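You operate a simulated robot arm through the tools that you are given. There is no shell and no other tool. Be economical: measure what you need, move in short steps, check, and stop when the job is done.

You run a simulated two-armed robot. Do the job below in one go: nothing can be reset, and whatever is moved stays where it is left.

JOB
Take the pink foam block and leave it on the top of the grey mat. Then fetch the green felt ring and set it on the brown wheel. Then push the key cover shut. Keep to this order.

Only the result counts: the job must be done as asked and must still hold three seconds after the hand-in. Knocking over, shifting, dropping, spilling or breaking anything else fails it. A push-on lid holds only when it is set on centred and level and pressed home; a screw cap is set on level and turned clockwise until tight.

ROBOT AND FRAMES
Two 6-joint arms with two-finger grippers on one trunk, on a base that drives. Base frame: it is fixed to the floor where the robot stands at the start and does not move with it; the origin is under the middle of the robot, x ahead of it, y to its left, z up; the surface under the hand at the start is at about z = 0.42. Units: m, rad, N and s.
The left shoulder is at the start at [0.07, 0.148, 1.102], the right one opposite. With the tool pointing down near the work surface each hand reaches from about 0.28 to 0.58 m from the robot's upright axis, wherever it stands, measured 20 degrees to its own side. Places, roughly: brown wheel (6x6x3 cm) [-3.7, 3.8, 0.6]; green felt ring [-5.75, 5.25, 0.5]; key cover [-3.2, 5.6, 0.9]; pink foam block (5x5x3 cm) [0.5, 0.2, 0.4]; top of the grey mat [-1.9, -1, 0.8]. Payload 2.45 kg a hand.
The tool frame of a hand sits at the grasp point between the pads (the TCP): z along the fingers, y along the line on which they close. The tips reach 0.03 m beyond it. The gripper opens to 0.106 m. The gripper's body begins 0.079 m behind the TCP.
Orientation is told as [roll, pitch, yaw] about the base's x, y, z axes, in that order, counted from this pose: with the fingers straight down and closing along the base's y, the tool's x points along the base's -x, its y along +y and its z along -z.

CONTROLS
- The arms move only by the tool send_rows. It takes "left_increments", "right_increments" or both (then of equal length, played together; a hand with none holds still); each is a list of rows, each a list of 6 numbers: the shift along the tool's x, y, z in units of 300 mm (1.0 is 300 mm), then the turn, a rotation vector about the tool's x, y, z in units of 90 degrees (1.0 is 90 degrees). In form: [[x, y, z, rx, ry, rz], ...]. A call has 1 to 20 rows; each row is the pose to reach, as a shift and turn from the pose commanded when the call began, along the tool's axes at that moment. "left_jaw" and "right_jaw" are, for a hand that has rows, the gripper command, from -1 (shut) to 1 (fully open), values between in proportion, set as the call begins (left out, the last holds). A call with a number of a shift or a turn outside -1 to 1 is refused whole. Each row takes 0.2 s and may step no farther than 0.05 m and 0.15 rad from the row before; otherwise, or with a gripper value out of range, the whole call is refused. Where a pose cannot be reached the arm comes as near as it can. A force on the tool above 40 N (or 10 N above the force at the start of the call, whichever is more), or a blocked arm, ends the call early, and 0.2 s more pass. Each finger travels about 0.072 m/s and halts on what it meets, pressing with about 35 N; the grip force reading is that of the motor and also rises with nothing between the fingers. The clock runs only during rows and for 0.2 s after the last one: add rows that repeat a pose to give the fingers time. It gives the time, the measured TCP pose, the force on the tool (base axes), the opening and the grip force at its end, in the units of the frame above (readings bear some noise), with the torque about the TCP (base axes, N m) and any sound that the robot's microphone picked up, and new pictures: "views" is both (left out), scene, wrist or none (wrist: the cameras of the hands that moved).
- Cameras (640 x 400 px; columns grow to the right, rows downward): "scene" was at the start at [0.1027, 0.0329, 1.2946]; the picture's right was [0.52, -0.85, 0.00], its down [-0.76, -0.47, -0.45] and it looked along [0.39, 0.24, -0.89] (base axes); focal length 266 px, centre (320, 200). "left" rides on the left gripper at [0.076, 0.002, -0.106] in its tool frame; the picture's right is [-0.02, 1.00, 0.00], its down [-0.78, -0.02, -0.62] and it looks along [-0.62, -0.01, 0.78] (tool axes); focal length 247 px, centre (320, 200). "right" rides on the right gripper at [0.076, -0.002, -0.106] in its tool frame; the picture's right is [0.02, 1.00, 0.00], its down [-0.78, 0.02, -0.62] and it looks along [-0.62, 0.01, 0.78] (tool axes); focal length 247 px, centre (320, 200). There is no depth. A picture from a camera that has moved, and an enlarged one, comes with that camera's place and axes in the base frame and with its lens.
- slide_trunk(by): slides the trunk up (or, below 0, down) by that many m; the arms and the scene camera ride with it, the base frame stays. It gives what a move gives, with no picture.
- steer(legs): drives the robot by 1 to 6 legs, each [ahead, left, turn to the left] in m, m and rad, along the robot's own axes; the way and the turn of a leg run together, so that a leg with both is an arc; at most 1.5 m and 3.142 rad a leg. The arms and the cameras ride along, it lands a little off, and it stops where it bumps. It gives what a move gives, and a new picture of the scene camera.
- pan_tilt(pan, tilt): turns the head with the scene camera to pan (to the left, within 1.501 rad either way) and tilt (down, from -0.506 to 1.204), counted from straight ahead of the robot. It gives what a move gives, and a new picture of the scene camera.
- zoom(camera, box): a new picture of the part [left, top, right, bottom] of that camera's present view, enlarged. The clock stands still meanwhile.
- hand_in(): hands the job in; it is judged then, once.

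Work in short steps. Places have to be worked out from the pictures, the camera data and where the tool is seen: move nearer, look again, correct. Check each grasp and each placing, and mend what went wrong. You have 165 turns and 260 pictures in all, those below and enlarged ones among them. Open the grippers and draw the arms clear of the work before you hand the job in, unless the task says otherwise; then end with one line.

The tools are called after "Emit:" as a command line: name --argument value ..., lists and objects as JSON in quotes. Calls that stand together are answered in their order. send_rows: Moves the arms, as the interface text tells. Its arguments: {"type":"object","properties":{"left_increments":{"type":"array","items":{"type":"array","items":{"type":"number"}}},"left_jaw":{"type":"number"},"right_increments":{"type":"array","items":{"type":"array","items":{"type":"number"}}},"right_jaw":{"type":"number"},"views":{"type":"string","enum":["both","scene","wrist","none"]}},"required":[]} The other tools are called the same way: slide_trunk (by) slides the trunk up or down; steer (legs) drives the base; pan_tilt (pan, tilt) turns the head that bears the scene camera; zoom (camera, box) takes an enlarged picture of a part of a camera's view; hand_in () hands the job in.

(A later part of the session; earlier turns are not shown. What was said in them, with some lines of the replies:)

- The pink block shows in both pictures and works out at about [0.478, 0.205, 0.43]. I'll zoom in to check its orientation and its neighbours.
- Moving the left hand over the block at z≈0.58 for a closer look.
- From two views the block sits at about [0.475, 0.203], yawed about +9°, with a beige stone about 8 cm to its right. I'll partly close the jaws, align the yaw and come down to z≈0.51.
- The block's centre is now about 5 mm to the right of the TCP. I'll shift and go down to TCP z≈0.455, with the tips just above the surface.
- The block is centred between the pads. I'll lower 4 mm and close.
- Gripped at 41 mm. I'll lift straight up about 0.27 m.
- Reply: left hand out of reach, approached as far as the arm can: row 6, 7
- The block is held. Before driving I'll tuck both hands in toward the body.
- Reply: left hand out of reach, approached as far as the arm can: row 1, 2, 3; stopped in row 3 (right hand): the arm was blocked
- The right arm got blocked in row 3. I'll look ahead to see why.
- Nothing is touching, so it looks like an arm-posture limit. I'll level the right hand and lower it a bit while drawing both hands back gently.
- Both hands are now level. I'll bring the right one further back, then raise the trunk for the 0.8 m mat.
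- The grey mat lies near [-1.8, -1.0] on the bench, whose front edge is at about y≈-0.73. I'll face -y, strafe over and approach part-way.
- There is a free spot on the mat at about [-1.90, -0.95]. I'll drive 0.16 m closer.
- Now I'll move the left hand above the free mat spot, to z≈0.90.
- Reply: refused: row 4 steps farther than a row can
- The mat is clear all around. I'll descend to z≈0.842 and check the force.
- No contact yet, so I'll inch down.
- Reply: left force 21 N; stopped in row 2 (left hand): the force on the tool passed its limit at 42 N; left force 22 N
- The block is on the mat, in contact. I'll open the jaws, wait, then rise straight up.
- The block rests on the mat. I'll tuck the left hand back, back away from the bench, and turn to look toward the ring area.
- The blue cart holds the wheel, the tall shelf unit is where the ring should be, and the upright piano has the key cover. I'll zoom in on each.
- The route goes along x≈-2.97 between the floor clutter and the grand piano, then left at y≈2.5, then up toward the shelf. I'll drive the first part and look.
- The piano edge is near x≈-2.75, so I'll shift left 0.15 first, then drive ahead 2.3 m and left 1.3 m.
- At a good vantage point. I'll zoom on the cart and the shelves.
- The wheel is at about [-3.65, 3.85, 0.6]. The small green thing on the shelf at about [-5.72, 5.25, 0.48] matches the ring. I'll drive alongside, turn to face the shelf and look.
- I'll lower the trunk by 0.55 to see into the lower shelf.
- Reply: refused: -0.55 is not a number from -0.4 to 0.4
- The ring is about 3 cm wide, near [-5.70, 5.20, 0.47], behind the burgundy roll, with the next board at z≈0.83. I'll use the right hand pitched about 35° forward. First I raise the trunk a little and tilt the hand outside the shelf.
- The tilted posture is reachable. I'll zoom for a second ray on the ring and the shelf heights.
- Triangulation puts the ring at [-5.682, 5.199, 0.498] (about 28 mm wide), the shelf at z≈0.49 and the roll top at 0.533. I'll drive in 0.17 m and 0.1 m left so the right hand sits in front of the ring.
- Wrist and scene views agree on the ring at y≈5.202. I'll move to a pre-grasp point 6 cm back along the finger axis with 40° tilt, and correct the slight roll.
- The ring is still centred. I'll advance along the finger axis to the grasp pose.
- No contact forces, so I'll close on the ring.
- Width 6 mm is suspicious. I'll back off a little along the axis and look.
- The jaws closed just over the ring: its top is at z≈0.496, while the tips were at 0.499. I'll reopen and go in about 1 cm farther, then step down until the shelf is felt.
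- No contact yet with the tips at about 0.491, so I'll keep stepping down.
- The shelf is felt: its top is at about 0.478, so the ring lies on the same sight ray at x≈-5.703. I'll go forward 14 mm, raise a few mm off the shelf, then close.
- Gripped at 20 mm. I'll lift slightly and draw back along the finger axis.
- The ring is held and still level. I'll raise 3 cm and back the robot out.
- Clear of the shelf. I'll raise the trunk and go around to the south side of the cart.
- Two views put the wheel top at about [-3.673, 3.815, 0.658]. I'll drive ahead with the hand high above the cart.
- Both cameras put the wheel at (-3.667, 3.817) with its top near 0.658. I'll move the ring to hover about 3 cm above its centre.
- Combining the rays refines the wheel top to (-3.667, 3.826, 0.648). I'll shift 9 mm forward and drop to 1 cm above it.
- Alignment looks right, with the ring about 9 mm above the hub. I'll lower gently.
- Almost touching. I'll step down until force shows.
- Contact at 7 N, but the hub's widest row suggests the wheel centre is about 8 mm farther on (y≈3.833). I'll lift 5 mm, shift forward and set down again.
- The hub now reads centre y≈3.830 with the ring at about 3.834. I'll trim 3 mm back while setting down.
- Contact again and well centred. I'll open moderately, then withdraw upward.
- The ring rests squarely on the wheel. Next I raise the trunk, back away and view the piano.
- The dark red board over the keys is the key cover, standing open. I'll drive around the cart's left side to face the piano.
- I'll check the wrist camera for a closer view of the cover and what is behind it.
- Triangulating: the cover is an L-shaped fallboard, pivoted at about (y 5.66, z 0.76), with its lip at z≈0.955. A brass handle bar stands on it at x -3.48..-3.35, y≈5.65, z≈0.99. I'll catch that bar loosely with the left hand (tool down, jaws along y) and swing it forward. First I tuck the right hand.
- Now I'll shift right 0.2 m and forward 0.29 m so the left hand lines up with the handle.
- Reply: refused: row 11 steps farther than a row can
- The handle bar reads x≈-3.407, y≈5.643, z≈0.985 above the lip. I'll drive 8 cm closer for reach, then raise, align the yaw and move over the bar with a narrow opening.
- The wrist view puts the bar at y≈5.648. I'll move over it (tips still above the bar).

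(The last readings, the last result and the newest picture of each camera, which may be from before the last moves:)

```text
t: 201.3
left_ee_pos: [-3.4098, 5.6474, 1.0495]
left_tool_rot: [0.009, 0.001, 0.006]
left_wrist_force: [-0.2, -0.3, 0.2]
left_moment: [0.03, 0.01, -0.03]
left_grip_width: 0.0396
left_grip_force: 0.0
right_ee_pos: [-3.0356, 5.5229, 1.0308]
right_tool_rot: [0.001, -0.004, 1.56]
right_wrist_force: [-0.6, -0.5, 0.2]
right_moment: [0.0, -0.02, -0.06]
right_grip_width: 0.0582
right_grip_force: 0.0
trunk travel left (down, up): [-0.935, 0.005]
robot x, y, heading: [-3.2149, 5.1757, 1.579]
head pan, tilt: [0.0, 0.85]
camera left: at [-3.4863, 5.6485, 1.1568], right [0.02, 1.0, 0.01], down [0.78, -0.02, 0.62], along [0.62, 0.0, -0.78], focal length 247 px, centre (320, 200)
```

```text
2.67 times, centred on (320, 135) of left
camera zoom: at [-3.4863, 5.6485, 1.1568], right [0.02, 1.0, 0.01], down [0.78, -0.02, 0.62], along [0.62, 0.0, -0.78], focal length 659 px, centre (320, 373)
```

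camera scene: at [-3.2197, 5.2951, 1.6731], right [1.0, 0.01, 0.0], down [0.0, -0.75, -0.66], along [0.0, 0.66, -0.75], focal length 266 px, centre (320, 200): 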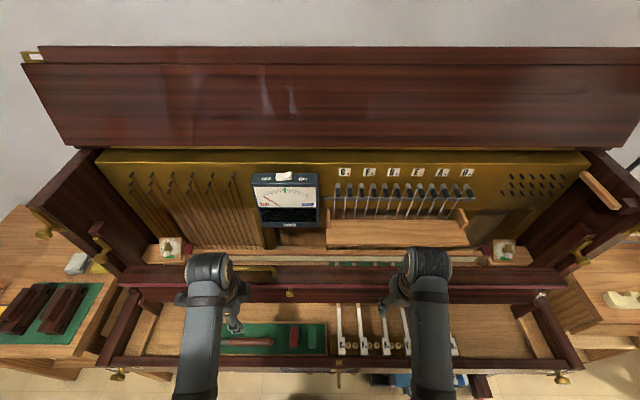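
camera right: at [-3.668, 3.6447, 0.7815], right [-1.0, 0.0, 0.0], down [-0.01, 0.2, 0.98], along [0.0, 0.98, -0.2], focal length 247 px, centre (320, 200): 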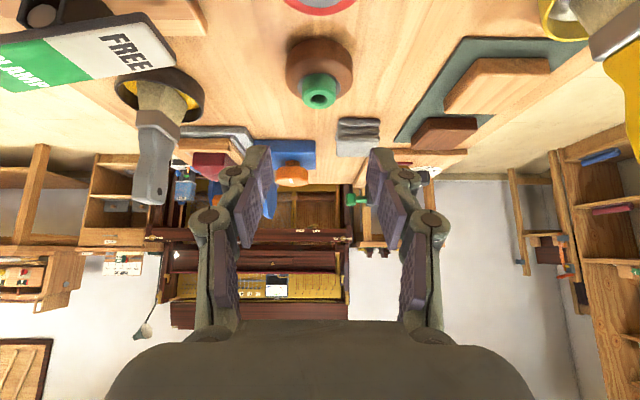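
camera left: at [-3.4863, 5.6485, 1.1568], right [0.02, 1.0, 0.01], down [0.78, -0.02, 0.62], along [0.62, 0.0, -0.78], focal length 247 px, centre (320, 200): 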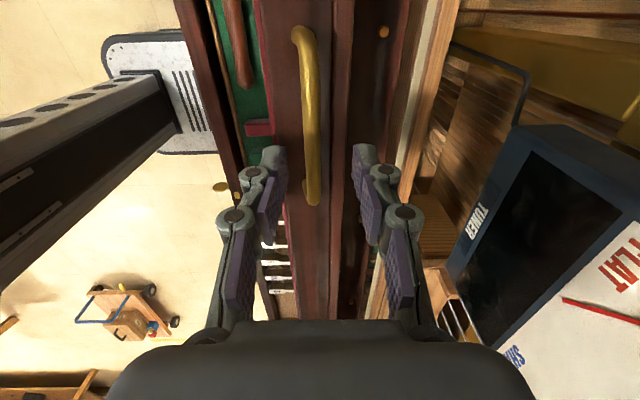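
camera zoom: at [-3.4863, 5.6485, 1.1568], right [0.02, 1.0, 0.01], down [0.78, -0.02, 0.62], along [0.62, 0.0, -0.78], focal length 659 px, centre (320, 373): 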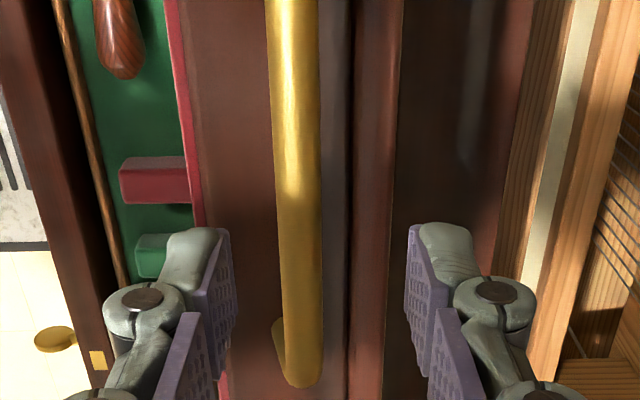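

The bar is about 5 mm toward the robot from the jaw centre. I'll correct and descend so the fingers straddle it.

Emit:
send_rows --left_increments '[[0, -0.018, 0.05, 0, 0, 0], [0, -0.018, 0.1, 0, 0, 0], [0, -0.018, 0.15, 0, 0, 0], [0, -0.018, 0.175, 0, 0, 0], [0, -0.018, 0.175, 0, 0, 0]]' --views "wrist"

Emit:
zoom --camera "left" --box '[200, 60, 440, 210]'

```text
t: 202.5
left_ee_pos: [-3.4096, 5.6434, 0.9971]
left_tool_rot: [0.01, 0.001, 0.006]
left_wrist_force: [-0.6, 0.5, 0.2]
left_moment: [0.0, -0.02, 0.03]
left_grip_width: 0.0399
left_grip_force: 0.1
right_ee_pos: [-3.0335, 5.5236, 1.0295]
right_tool_rot: [0.001, -0.004, 1.561]
right_wrist_force: [0.3, -0.7, 1.0]
right_moment: [0.0, -0.01, -0.02]
right_grip_width: 0.0582
right_grip_force: 0.0
trunk travel left (down, up): [-0.935, 0.005]
robot x, y, heading: [-3.2162, 5.1762, 1.576]
head pan, tilt: [0.0, 0.85]
camera left: at [-3.4863, 5.6436, 1.1035], right [0.02, 1.0, 0.01], down [0.78, -0.02, 0.62], along [0.62, 0.0, -0.78], focal length 247 px, centre (320, 200)
```

left: 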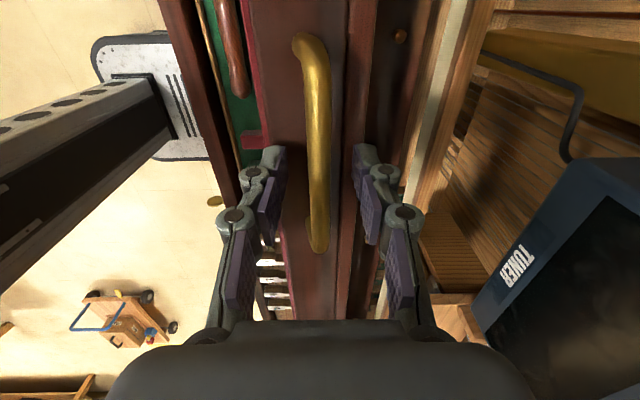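

```text
2.67 times, centred on (320, 135) of left
camera zoom: at [-3.4863, 5.6436, 1.1035], right [0.02, 1.0, 0.01], down [0.78, -0.02, 0.62], along [0.62, 0.0, -0.78], focal length 659 px, centre (320, 373)
```

zoom: 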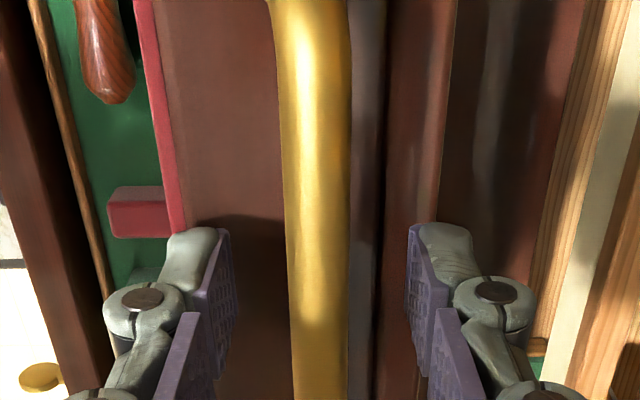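

The bar is straddled. I'll narrow the jaws around it and draw it forward along the first part of the arc (~20°), watching the force.

Emit:
send_rows --left_increments '[[0, 0, 0, 0, 0, 0], [0, 0, 0, 0, 0, 0], [0, -0.04, 0.003, 0, 0, 0], [0, -0.08, 0.01, 0, 0, 0], [0, -0.12, 0.018, 0, 0, 0], [0, -0.16, 0.03, 0, 0, 0], [0, -0.2, 0.043, 0, 0, 0], [0, -0.2, 0.043, 0, 0, 0]]' --left_jaw -0.55 --views "both"

```text
t: 204.3
left_ee_pos: [-3.4107, 5.5842, 0.9846]
left_tool_rot: [0.007, 0.004, 0.006]
left_wrist_force: [-0.6, -3.0, 2.2]
left_moment: [-0.05, -0.04, -0.01]
left_grip_width: 0.0259
left_grip_force: 1.5
right_ee_pos: [-3.0337, 5.5228, 1.0316]
right_tool_rot: [0.001, -0.004, 1.561]
right_wrist_force: [-0.3, -0.1, -0.5]
right_moment: [0.02, -0.01, -0.02]
right_grip_width: 0.0582
right_grip_force: 0.1
trunk travel left (down, up): [-0.935, 0.005]
robot x, y, heading: [-3.2176, 5.1782, 1.58]
head pan, tilt: [0.0, 0.85]
camera scene: at [-3.2198, 5.3017, 1.6725], right [1.0, 0.01, 0.0], down [0.0, -0.75, -0.66], along [0.0, 0.66, -0.75], focal length 266 px, centre (320, 200)
camera left: at [-3.4865, 5.5834, 1.09], right [0.02, 1.0, 0.01], down [0.78, -0.02, 0.62], along [0.62, 0.0, -0.78], focal length 247 px, centre (320, 200)
```

scene: 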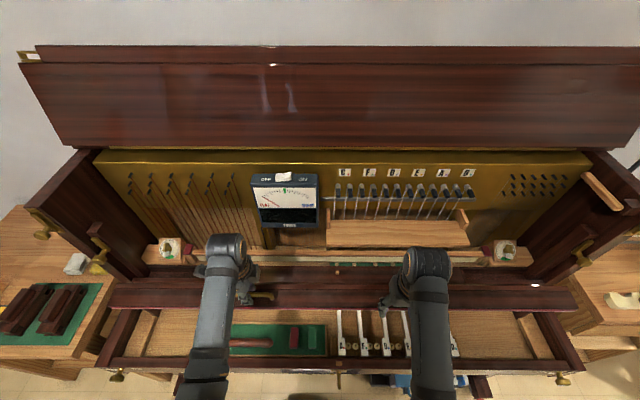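
left: 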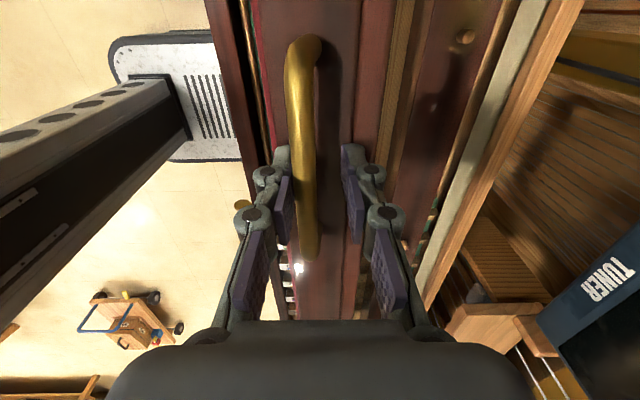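

The cover swings freely with the handle. I'll continue along the arc to about 40°.

Emit:
send_rows --left_increments '[[0, -0.05, 0.022, 0, 0, 0], [0, -0.1, 0.05, 0, 0, 0], [0, -0.15, 0.083, 0, 0, 0], [0, -0.19, 0.113, 0, 0, 0], [0, -0.227, 0.145, 0, 0, 0], [0, -0.227, 0.145, 0, 0, 0]]' --views "both"

```text
t: 204.8
left_ee_pos: [-3.411, 5.5605, 0.9779]
left_tool_rot: [0.021, 0.0, 0.005]
left_wrist_force: [3.1, -7.7, 11.9]
left_moment: [-0.01, 0.21, -0.32]
left_grip_width: 0.0114
left_grip_force: 35.6
right_ee_pos: [-3.0327, 5.5195, 1.0314]
right_tool_rot: [0.001, -0.006, 1.561]
right_wrist_force: [0.1, -1.3, 0.3]
right_moment: [0.0, 0.01, 0.02]
right_grip_width: 0.0582
right_grip_force: 0.0
trunk travel left (down, up): [-0.935, 0.005]
robot x, y, heading: [-3.2167, 5.1724, 1.579]
head pan, tilt: [0.0, 0.85]
stopped in row 2 (left hand): the force on the tool passed its limit at 46 N (the readings are from after the stop); the commanded pose is now the measured one
camera scene: at [-3.2182, 5.2962, 1.6728], right [1.0, 0.01, 0.0], down [0.0, -0.75, -0.66], along [0.0, 0.66, -0.75], focal length 266 px, centre (320, 200)
camera left: at [-3.4862, 5.5602, 1.0837], right [0.02, 1.0, 0.02], down [0.78, -0.03, 0.62], along [0.62, 0.01, -0.79], focal length 247 px, centre (320, 200)
```

scene: 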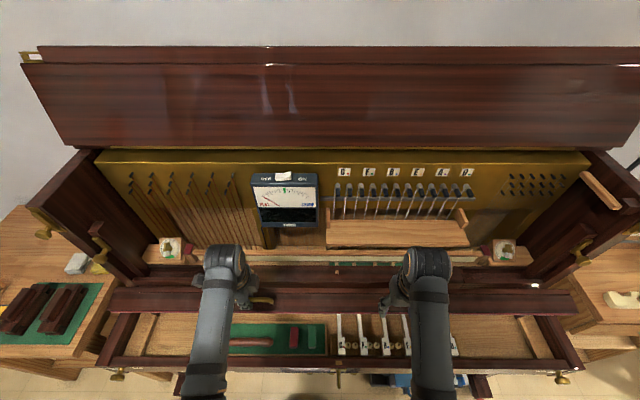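
left: 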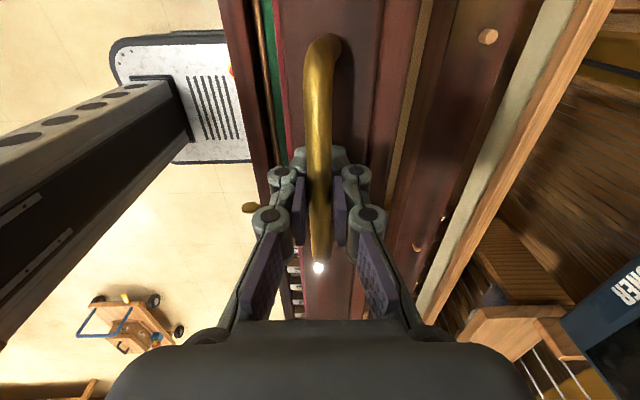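

The call stopped on force with the jaws tight on the bar. I'll look closely.

Emit:
zoom --camera "left" --box '[200, 80, 440, 230]'

Emit:
zoom --camera "scene" --box '[80, 230, 320, 380]'

Emit:
zoom --camera "scene" --box '[440, 230, 600, 330]'

```text
2.67 times, centred on (320, 155) of left
camera zoom: at [-3.4862, 5.5602, 1.0837], right [0.02, 1.0, 0.02], down [0.78, -0.03, 0.62], along [0.62, 0.01, -0.79], focal length 659 px, centre (320, 320)
```

zoom: 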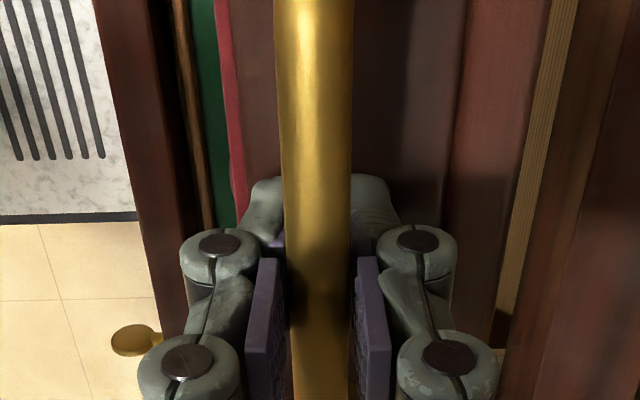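

```text
2.67 times, centred on (200, 305) of scene
camera zoom: at [-3.2182, 5.2962, 1.6728], right [1.0, 0.01, 0.0], down [0.0, -0.75, -0.66], along [0.0, 0.66, -0.75], focal length 708 px, centre (640, -80)
```

zoom: 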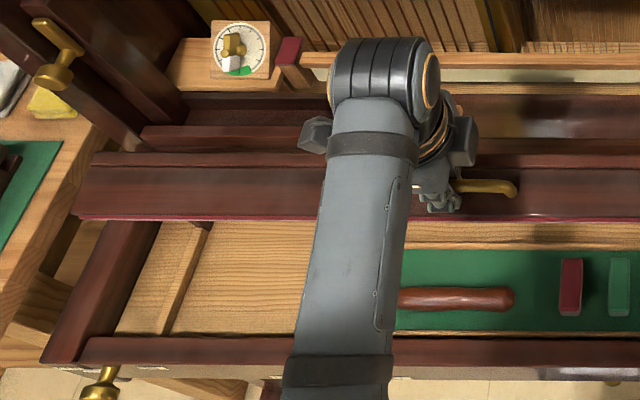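

```text
4.00 times, centred on (520, 280) of scene
camera zoom: at [-3.2182, 5.2962, 1.6728], right [1.0, 0.01, 0.0], down [0.0, -0.75, -0.66], along [0.0, 0.66, -0.75], focal length 1062 px, centre (-480, -120)
```

zoom: 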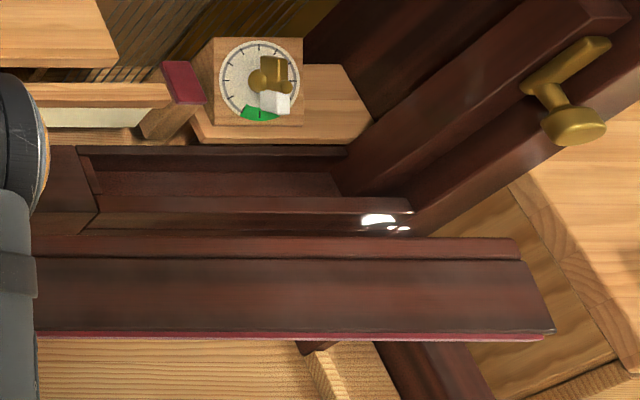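

The bar's apparent depth says it stayed at z≈0.986, so the pivot is nearer y≈5.60 and my descent pressed the tips on the lip. I'll loosen the jaws, rise 14 mm and go on with a flatter arc.

Emit:
send_rows --left_increments '[[0, 0, 0.0, 0, 0, 0], [0, 0, -0.025, 0, 0, 0], [0, 0, -0.047, 0, 0, 0], [0, -0.033, -0.045, 0, 0, 0], [0, -0.067, -0.04, 0, 0, 0], [0, -0.1, -0.032, 0, 0, 0], [0, -0.1, -0.032, 0, 0, 0]]' --left_jaw -0.5 --views "wrist"

Emit:
zoom --camera "left" --box '[200, 80, 440, 230]'

```text
t: 206.4
left_ee_pos: [-3.4114, 5.5331, 0.9833]
left_tool_rot: [0.018, 0.002, 0.004]
left_wrist_force: [0.4, -4.5, -1.9]
left_moment: [-0.05, 0.0, -0.04]
left_grip_width: 0.0295
left_grip_force: 1.8
right_ee_pos: [-3.0334, 5.5227, 1.0305]
right_tool_rot: [0.001, -0.003, 1.561]
right_wrist_force: [0.4, -0.6, 0.7]
right_moment: [-0.01, -0.01, 0.02]
right_grip_width: 0.0585
right_grip_force: 0.0
trunk travel left (down, up): [-0.935, 0.005]
robot x, y, heading: [-3.2182, 5.1718, 1.578]
head pan, tilt: [0.0, 0.85]
camera left: at [-3.487, 5.5324, 1.0905], right [0.02, 1.0, 0.02], down [0.78, -0.02, 0.62], along [0.62, 0.0, -0.79], focal length 247 px, centre (320, 200)
```

left: 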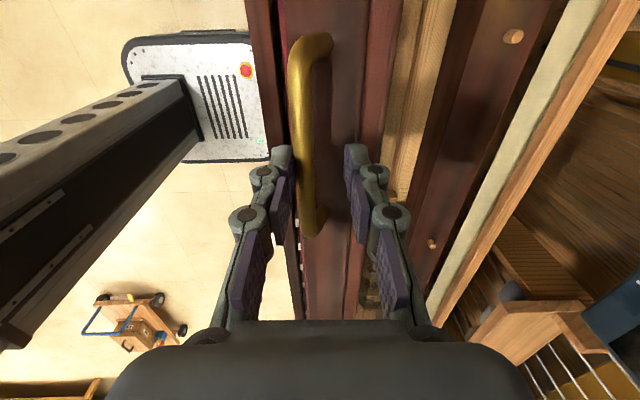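

```text
2.67 times, centred on (320, 155) of left
camera zoom: at [-3.487, 5.5324, 1.0905], right [0.02, 1.0, 0.02], down [0.78, -0.02, 0.62], along [0.62, 0.0, -0.79], focal length 659 px, centre (320, 320)
```

zoom: 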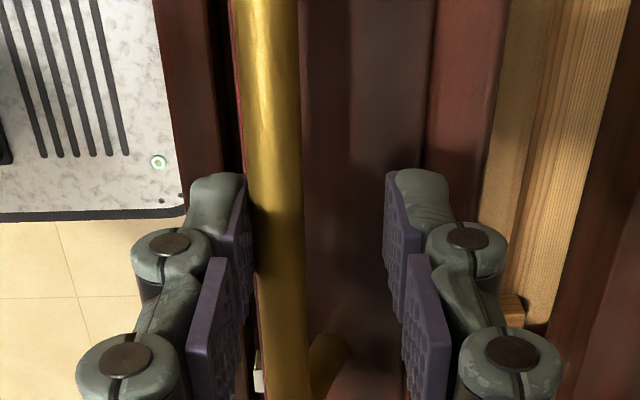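

The cover now leans forward on the front finger, with the bar at about z 0.956. I'll lower to keep it captive and continue along the arc.

Emit:
send_rows --left_increments '[[0, 0, 0.03, 0, 0, 0], [0, 0, 0.05, 0, 0, 0], [0, -0.04, 0.08, 0, 0, 0], [0, -0.08, 0.12, 0, 0, 0], [0, -0.08, 0.12, 0, 0, 0]]' --views "wrist"

Emit:
zoom --camera "left" --box '[200, 80, 440, 230]'

```text
t: 207.6
left_ee_pos: [-3.4109, 5.5094, 0.9481]
left_tool_rot: [0.021, 0.004, 0.006]
left_wrist_force: [0.0, -12.3, 5.8]
left_moment: [-0.06, 0.08, -0.14]
left_grip_width: 0.0319
left_grip_force: 6.6
right_ee_pos: [-3.0339, 5.5209, 1.0309]
right_tool_rot: [0.001, -0.006, 1.559]
right_wrist_force: [0.3, -0.1, -0.1]
right_moment: [0.01, 0.01, -0.01]
right_grip_width: 0.0581
right_grip_force: 0.0
trunk travel left (down, up): [-0.935, 0.005]
robot x, y, heading: [-3.2173, 5.1749, 1.581]
head pan, tilt: [0.0, 0.85]
camera left: at [-3.4868, 5.5087, 1.0551], right [0.02, 1.0, 0.02], down [0.79, -0.03, 0.62], along [0.62, 0.01, -0.79], focal length 247 px, centre (320, 200)
```

left: 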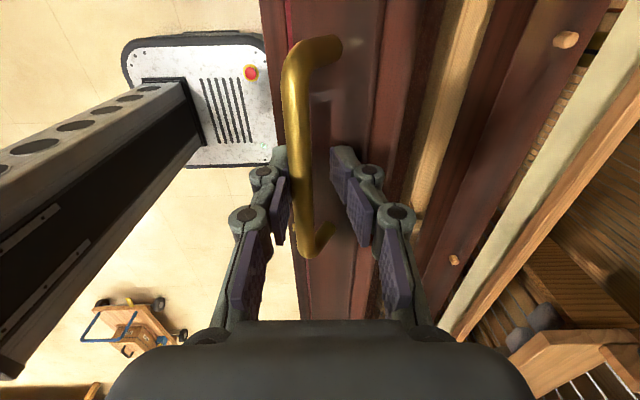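

```text
2.67 times, centred on (320, 155) of left
camera zoom: at [-3.4868, 5.5087, 1.0551], right [0.02, 1.0, 0.02], down [0.79, -0.03, 0.62], along [0.62, 0.01, -0.79], focal length 659 px, centre (320, 320)
```

zoom: 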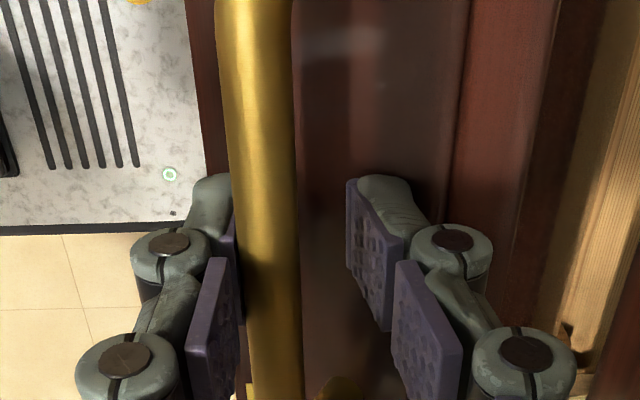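

The back fingertip is rubbing the lip. I'll raise a bit, narrow the jaws, then continue to about 45°.

Emit:
send_rows --left_increments '[[0, 0, -0.03, 0, 0, 0], [0, -0.01, -0.06, 0, 0, 0], [0, -0.01, -0.06, 0, 0, 0], [0, -0.05, -0.04, 0, 0, 0], [0, -0.09, -0.015, 0, 0, 0], [0, -0.125, 0.01, 0, 0, 0], [0, -0.157, 0.033, 0, 0, 0], [0, -0.157, 0.033, 0, 0, 0]]' --left_jaw -0.64 --views "both"

Emit:
zoom --camera "left" --box '[200, 80, 440, 230]'

```text
t: 209.4
left_ee_pos: [-3.4117, 5.4652, 0.9375]
left_tool_rot: [0.019, 0.006, 0.005]
left_wrist_force: [0.2, 0.8, 0.0]
left_moment: [0.04, 0.02, -0.02]
left_grip_width: 0.0191
left_grip_force: 0.0
right_ee_pos: [-3.0332, 5.5222, 1.031]
right_tool_rot: [0.001, -0.004, 1.56]
right_wrist_force: [0.5, -0.3, 0.8]
right_moment: [0.02, 0.03, 0.0]
right_grip_width: 0.0584
right_grip_force: 0.1
trunk travel left (down, up): [-0.935, 0.005]
robot x, y, heading: [-3.2184, 5.1738, 1.577]
head pan, tilt: [0.0, 0.85]
camera scene: at [-3.2198, 5.3018, 1.6725], right [1.0, 0.01, 0.0], down [0.0, -0.75, -0.66], along [0.0, 0.66, -0.75], focal length 266 px, centre (320, 200)
camera left: at [-3.4875, 5.464, 1.0439], right [0.02, 1.0, 0.02], down [0.79, -0.02, 0.62], along [0.62, 0.01, -0.79], focal length 247 px, centre (320, 200)
```

scene: 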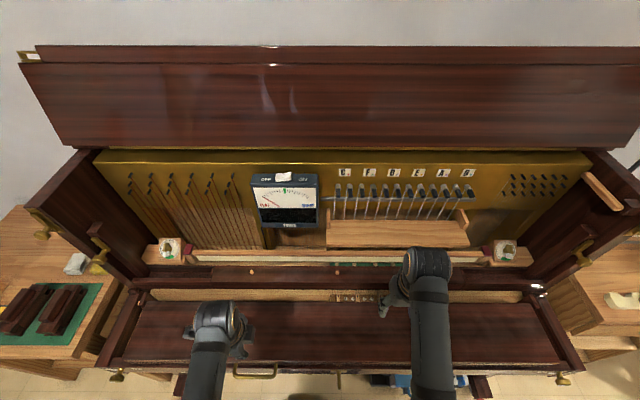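
left: 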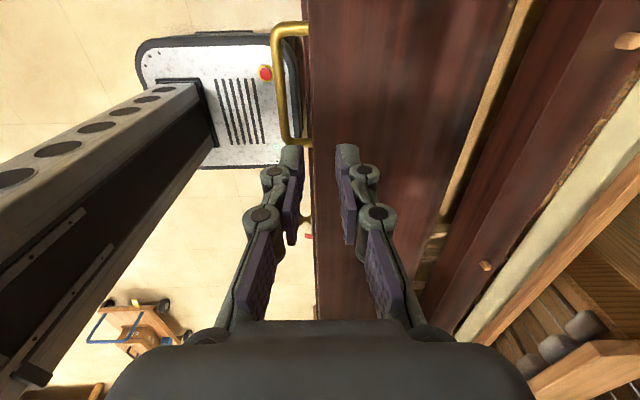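

```text
2.67 times, centred on (320, 155) of left
camera zoom: at [-3.4875, 5.464, 1.0439], right [0.02, 1.0, 0.02], down [0.79, -0.02, 0.62], along [0.62, 0.01, -0.79], focal length 659 px, centre (320, 320)
```

zoom: 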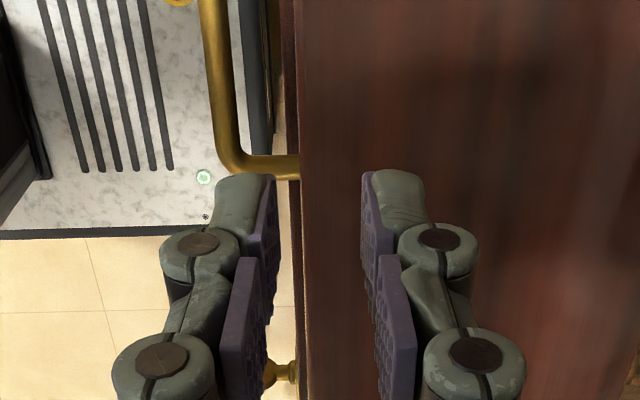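

The bar slipped free and the cover has fallen down over the keys. I'll inspect whether it is fully shut.

Emit:
zoom --camera "scene" --box '[80, 250, 340, 400]'

Emit:
zoom --camera "scene" --box '[400, 240, 620, 390]'

```text
2.46 times, centred on (210, 325) of scene
camera zoom: at [-3.2198, 5.3018, 1.6725], right [1.0, 0.01, 0.0], down [0.0, -0.75, -0.66], along [0.0, 0.66, -0.75], focal length 654 px, centre (591, -108)
```

zoom: 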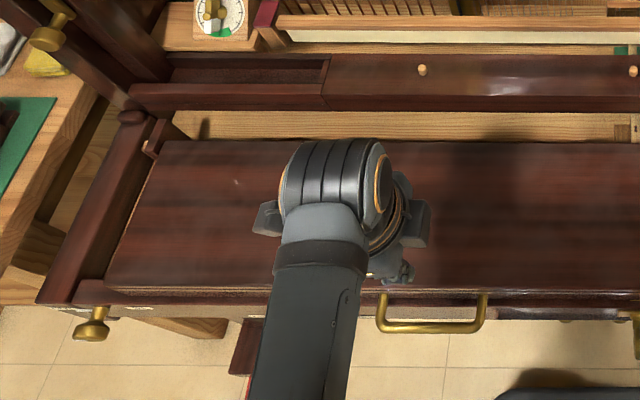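

```text
2.67 times, centred on (510, 315) of scene
camera zoom: at [-3.2198, 5.3018, 1.6725], right [1.0, 0.01, 0.0], down [0.0, -0.75, -0.66], along [0.0, 0.66, -0.75], focal length 708 px, centre (-187, -107)
```

zoom: 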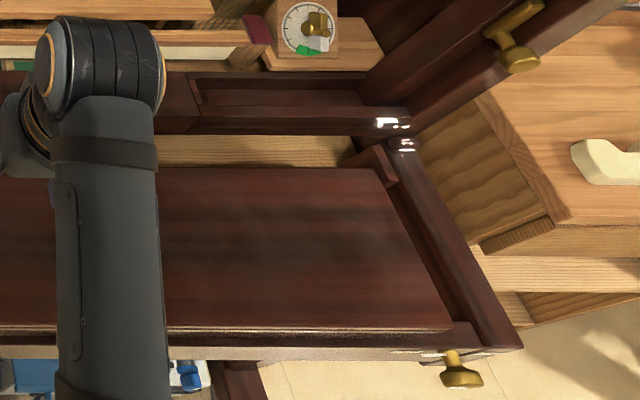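

It appears shut. I'll press gently on the top near the front edge with closed fingers to make sure it is home.

Emit:
send_rows --left_increments '[[0, 0.07, 0, 0, 0, 0], [0, 0.14, 0, 0, 0, 0], [0, 0.14, 0.05, 0, 0, 0], [0, 0.14, 0.1, 0, 0, 0], [0, 0.14, 0.15, 0, 0, 0], [0, 0.14, 0.18, 0, 0, 0]]' --left_jaw -1 --views "wrist"

```text
t: 210.8
left_ee_pos: [-3.4134, 5.5075, 0.8844]
left_tool_rot: [0.017, 0.004, 0.005]
left_wrist_force: [-0.3, 0.1, 0.5]
left_moment: [-0.01, 0.01, -0.03]
left_grip_width: 0.0
left_grip_force: 28.6
right_ee_pos: [-3.0341, 5.5231, 1.0295]
right_tool_rot: [0.001, -0.003, 1.56]
right_wrist_force: [0.1, 0.2, 0.0]
right_moment: [-0.03, 0.0, 0.01]
right_grip_width: 0.0583
right_grip_force: 0.0
trunk travel left (down, up): [-0.935, 0.005]
robot x, y, heading: [-3.2166, 5.1755, 1.576]
head pan, tilt: [0.0, 0.85]
camera left: at [-3.4875, 5.5069, 0.9907], right [0.02, 1.0, 0.02], down [0.79, -0.02, 0.62], along [0.62, 0.0, -0.79], focal length 247 px, centre (320, 200)
```

left: 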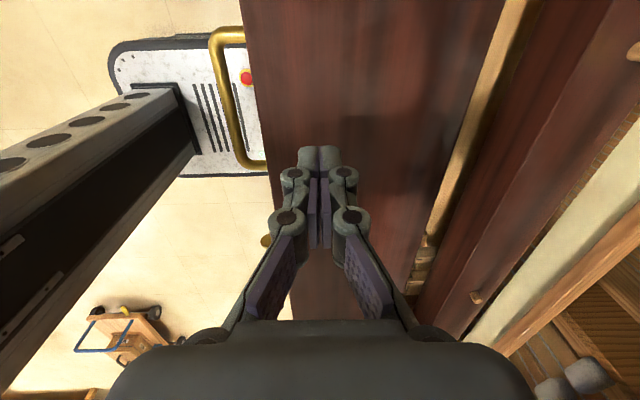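

Emit:
send_rows --left_increments '[[0, 0, 0.03, 0, 0, 0], [0, 0, 0.06, 0, 0, 0], [0, 0, 0.09, 0, 0, 0], [0, 0, 0.12, 0, 0, 0], [0, 0, 0.15, 0, 0, 0], [0, 0, 0.18, 0, 0, 0], [0, 0, 0.2, 0, 0, 0]]' --views "none"

```text
t: 212.4
left_ee_pos: [-3.4117, 5.5091, 0.8235]
left_tool_rot: [0.017, 0.003, 0.005]
left_wrist_force: [-0.7, 0.2, -0.3]
left_moment: [0.0, 0.01, 0.01]
left_grip_width: 0.0
left_grip_force: 28.6
right_ee_pos: [-3.0334, 5.5237, 1.0293]
right_tool_rot: [0.002, -0.002, 1.561]
right_wrist_force: [-1.2, 0.5, -0.1]
right_moment: [0.0, 0.02, -0.01]
right_grip_width: 0.0583
right_grip_force: 0.1
trunk travel left (down, up): [-0.935, 0.005]
robot x, y, heading: [-3.2159, 5.1733, 1.575]
head pan, tilt: [0.0, 0.85]
```

Emit:
send_rows --left_increments '[[0, 0, 0.03, 0, 0, 0], [0, 0, 0.06, 0, 0, 0], [0, 0, 0.09, 0, 0, 0], [0, 0, 0.12, 0, 0, 0], [0, 0, 0.15, 0, 0, 0]]' --views "wrist"

```text
t: 212.8
left_ee_pos: [-3.4107, 5.5075, 0.8189]
left_tool_rot: [0.017, 0.003, 0.006]
left_wrist_force: [2.3, -8.4, 18.1]
left_moment: [-0.32, -0.13, 0.0]
left_grip_width: 0.0058
left_grip_force: 28.0
right_ee_pos: [-3.0344, 5.5211, 1.0316]
right_tool_rot: [0.004, -0.004, 1.562]
right_wrist_force: [0.5, 0.2, 0.0]
right_moment: [-0.03, -0.01, -0.01]
right_grip_width: 0.0583
right_grip_force: 0.1
trunk travel left (down, up): [-0.935, 0.005]
robot x, y, heading: [-3.217, 5.1774, 1.581]
head pan, tilt: [0.0, 0.85]
stopped in row 2 (left hand): the force on the tool passed its limit at 52 N (the readings are from after the stop); the commanded pose is now the measured one
camera left: at [-3.4868, 5.5072, 0.9251], right [0.02, 1.0, 0.02], down [0.79, -0.02, 0.62], along [0.62, 0.0, -0.79], focal length 247 px, centre (320, 200)
```

left: 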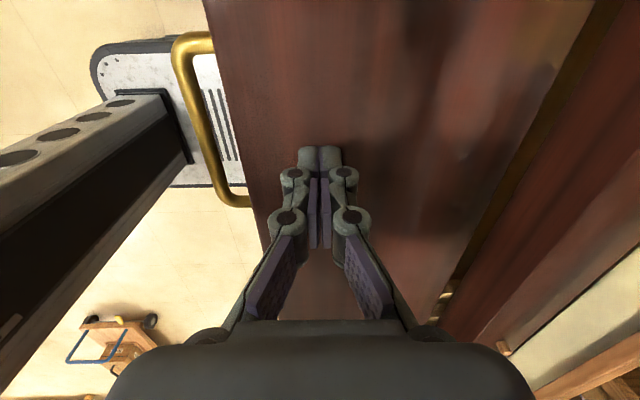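

The cover is solid at z≈0.789 and withstood 52 N, so it is home. I'll raise the left hand, open the jaws, then back the robot off.

Emit:
send_rows --left_increments '[[0, 0, -0.1, 0, 0, 0], [0, 0, -0.25, 0, 0, 0], [0, 0, -0.4, 0, 0, 0], [0, 0, -0.55, 0, 0, 0], [0, 0, -0.65, 0, 0, 0]]' --left_jaw 0.5 --views "none"

Emit:
steer --legs '[[-0.45, 0, 0]]'

Emit:
zoom --camera "scene" --box '[120, 60, 520, 310]'

```text
t: 214.1
left_ee_pos: [-3.4142, 5.5033, 1.0111]
left_tool_rot: [0.019, 0.003, 0.006]
left_wrist_force: [0.1, 0.8, 0.3]
left_moment: [0.02, 0.05, -0.01]
left_grip_width: 0.0796
left_grip_force: 0.1
right_ee_pos: [-3.0329, 5.523, 1.03]
right_tool_rot: [0.004, -0.002, 1.562]
right_wrist_force: [-0.2, 0.5, 1.0]
right_moment: [0.02, 0.04, 0.01]
right_grip_width: 0.0584
right_grip_force: 0.0
trunk travel left (down, up): [-0.935, 0.005]
robot x, y, heading: [-3.2185, 5.1749, 1.573]
head pan, tilt: [0.0, 0.85]
```

```text
t: 216.8
left_ee_pos: [-3.413, 5.0494, 1.0107]
left_tool_rot: [0.015, 0.005, 0.016]
left_wrist_force: [1.3, -0.6, 0.4]
left_moment: [0.0, -0.02, 0.0]
left_grip_width: 0.0795
left_grip_force: 0.0
right_ee_pos: [-3.0331, 5.0736, 1.0301]
right_tool_rot: [0.001, -0.001, 1.569]
right_wrist_force: [-0.7, -0.4, -0.9]
right_moment: [0.0, 0.01, -0.04]
right_grip_width: 0.0581
right_grip_force: 0.1
trunk travel left (down, up): [-0.935, 0.005]
robot x, y, heading: [-3.2136, 4.7228, 1.588]
head pan, tilt: [0.0, 0.85]
camera scene: at [-3.2163, 4.8515, 1.6723], right [1.0, 0.01, 0.0], down [0.01, -0.75, -0.66], along [-0.01, 0.66, -0.75], focal length 266 px, centre (320, 200)
```

scene: 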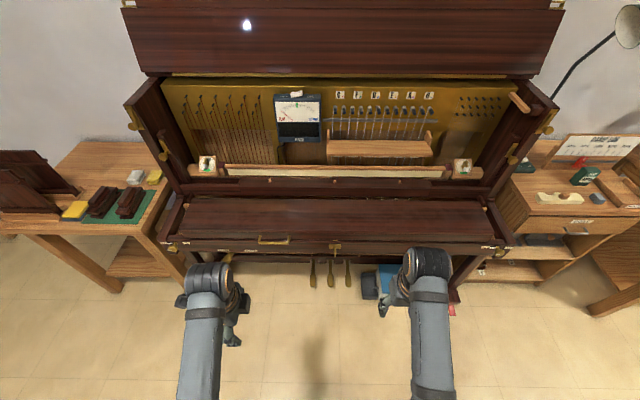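

```text
1.60 times, centred on (320, 185) of scene
camera zoom: at [-3.2163, 4.8515, 1.6723], right [1.0, 0.01, 0.0], down [0.01, -0.75, -0.66], along [-0.01, 0.66, -0.75], focal length 425 px, centre (320, 224)
```

zoom: 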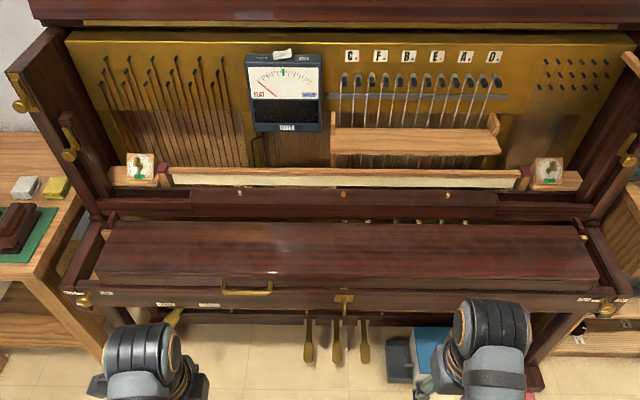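

The cover is shut and everything around it is undisturbed. Both hands are open and clear, so I'm handing in.

Emit:
hand_in

```text
The job is handed in.
```

I did the job in the order asked: the pink foam block is on the grey mat, the green felt ring sits on the brown wheel, and the key cover is shut and held when pressed; near the end it slipped out of the gripper and dropped the last part of the way.
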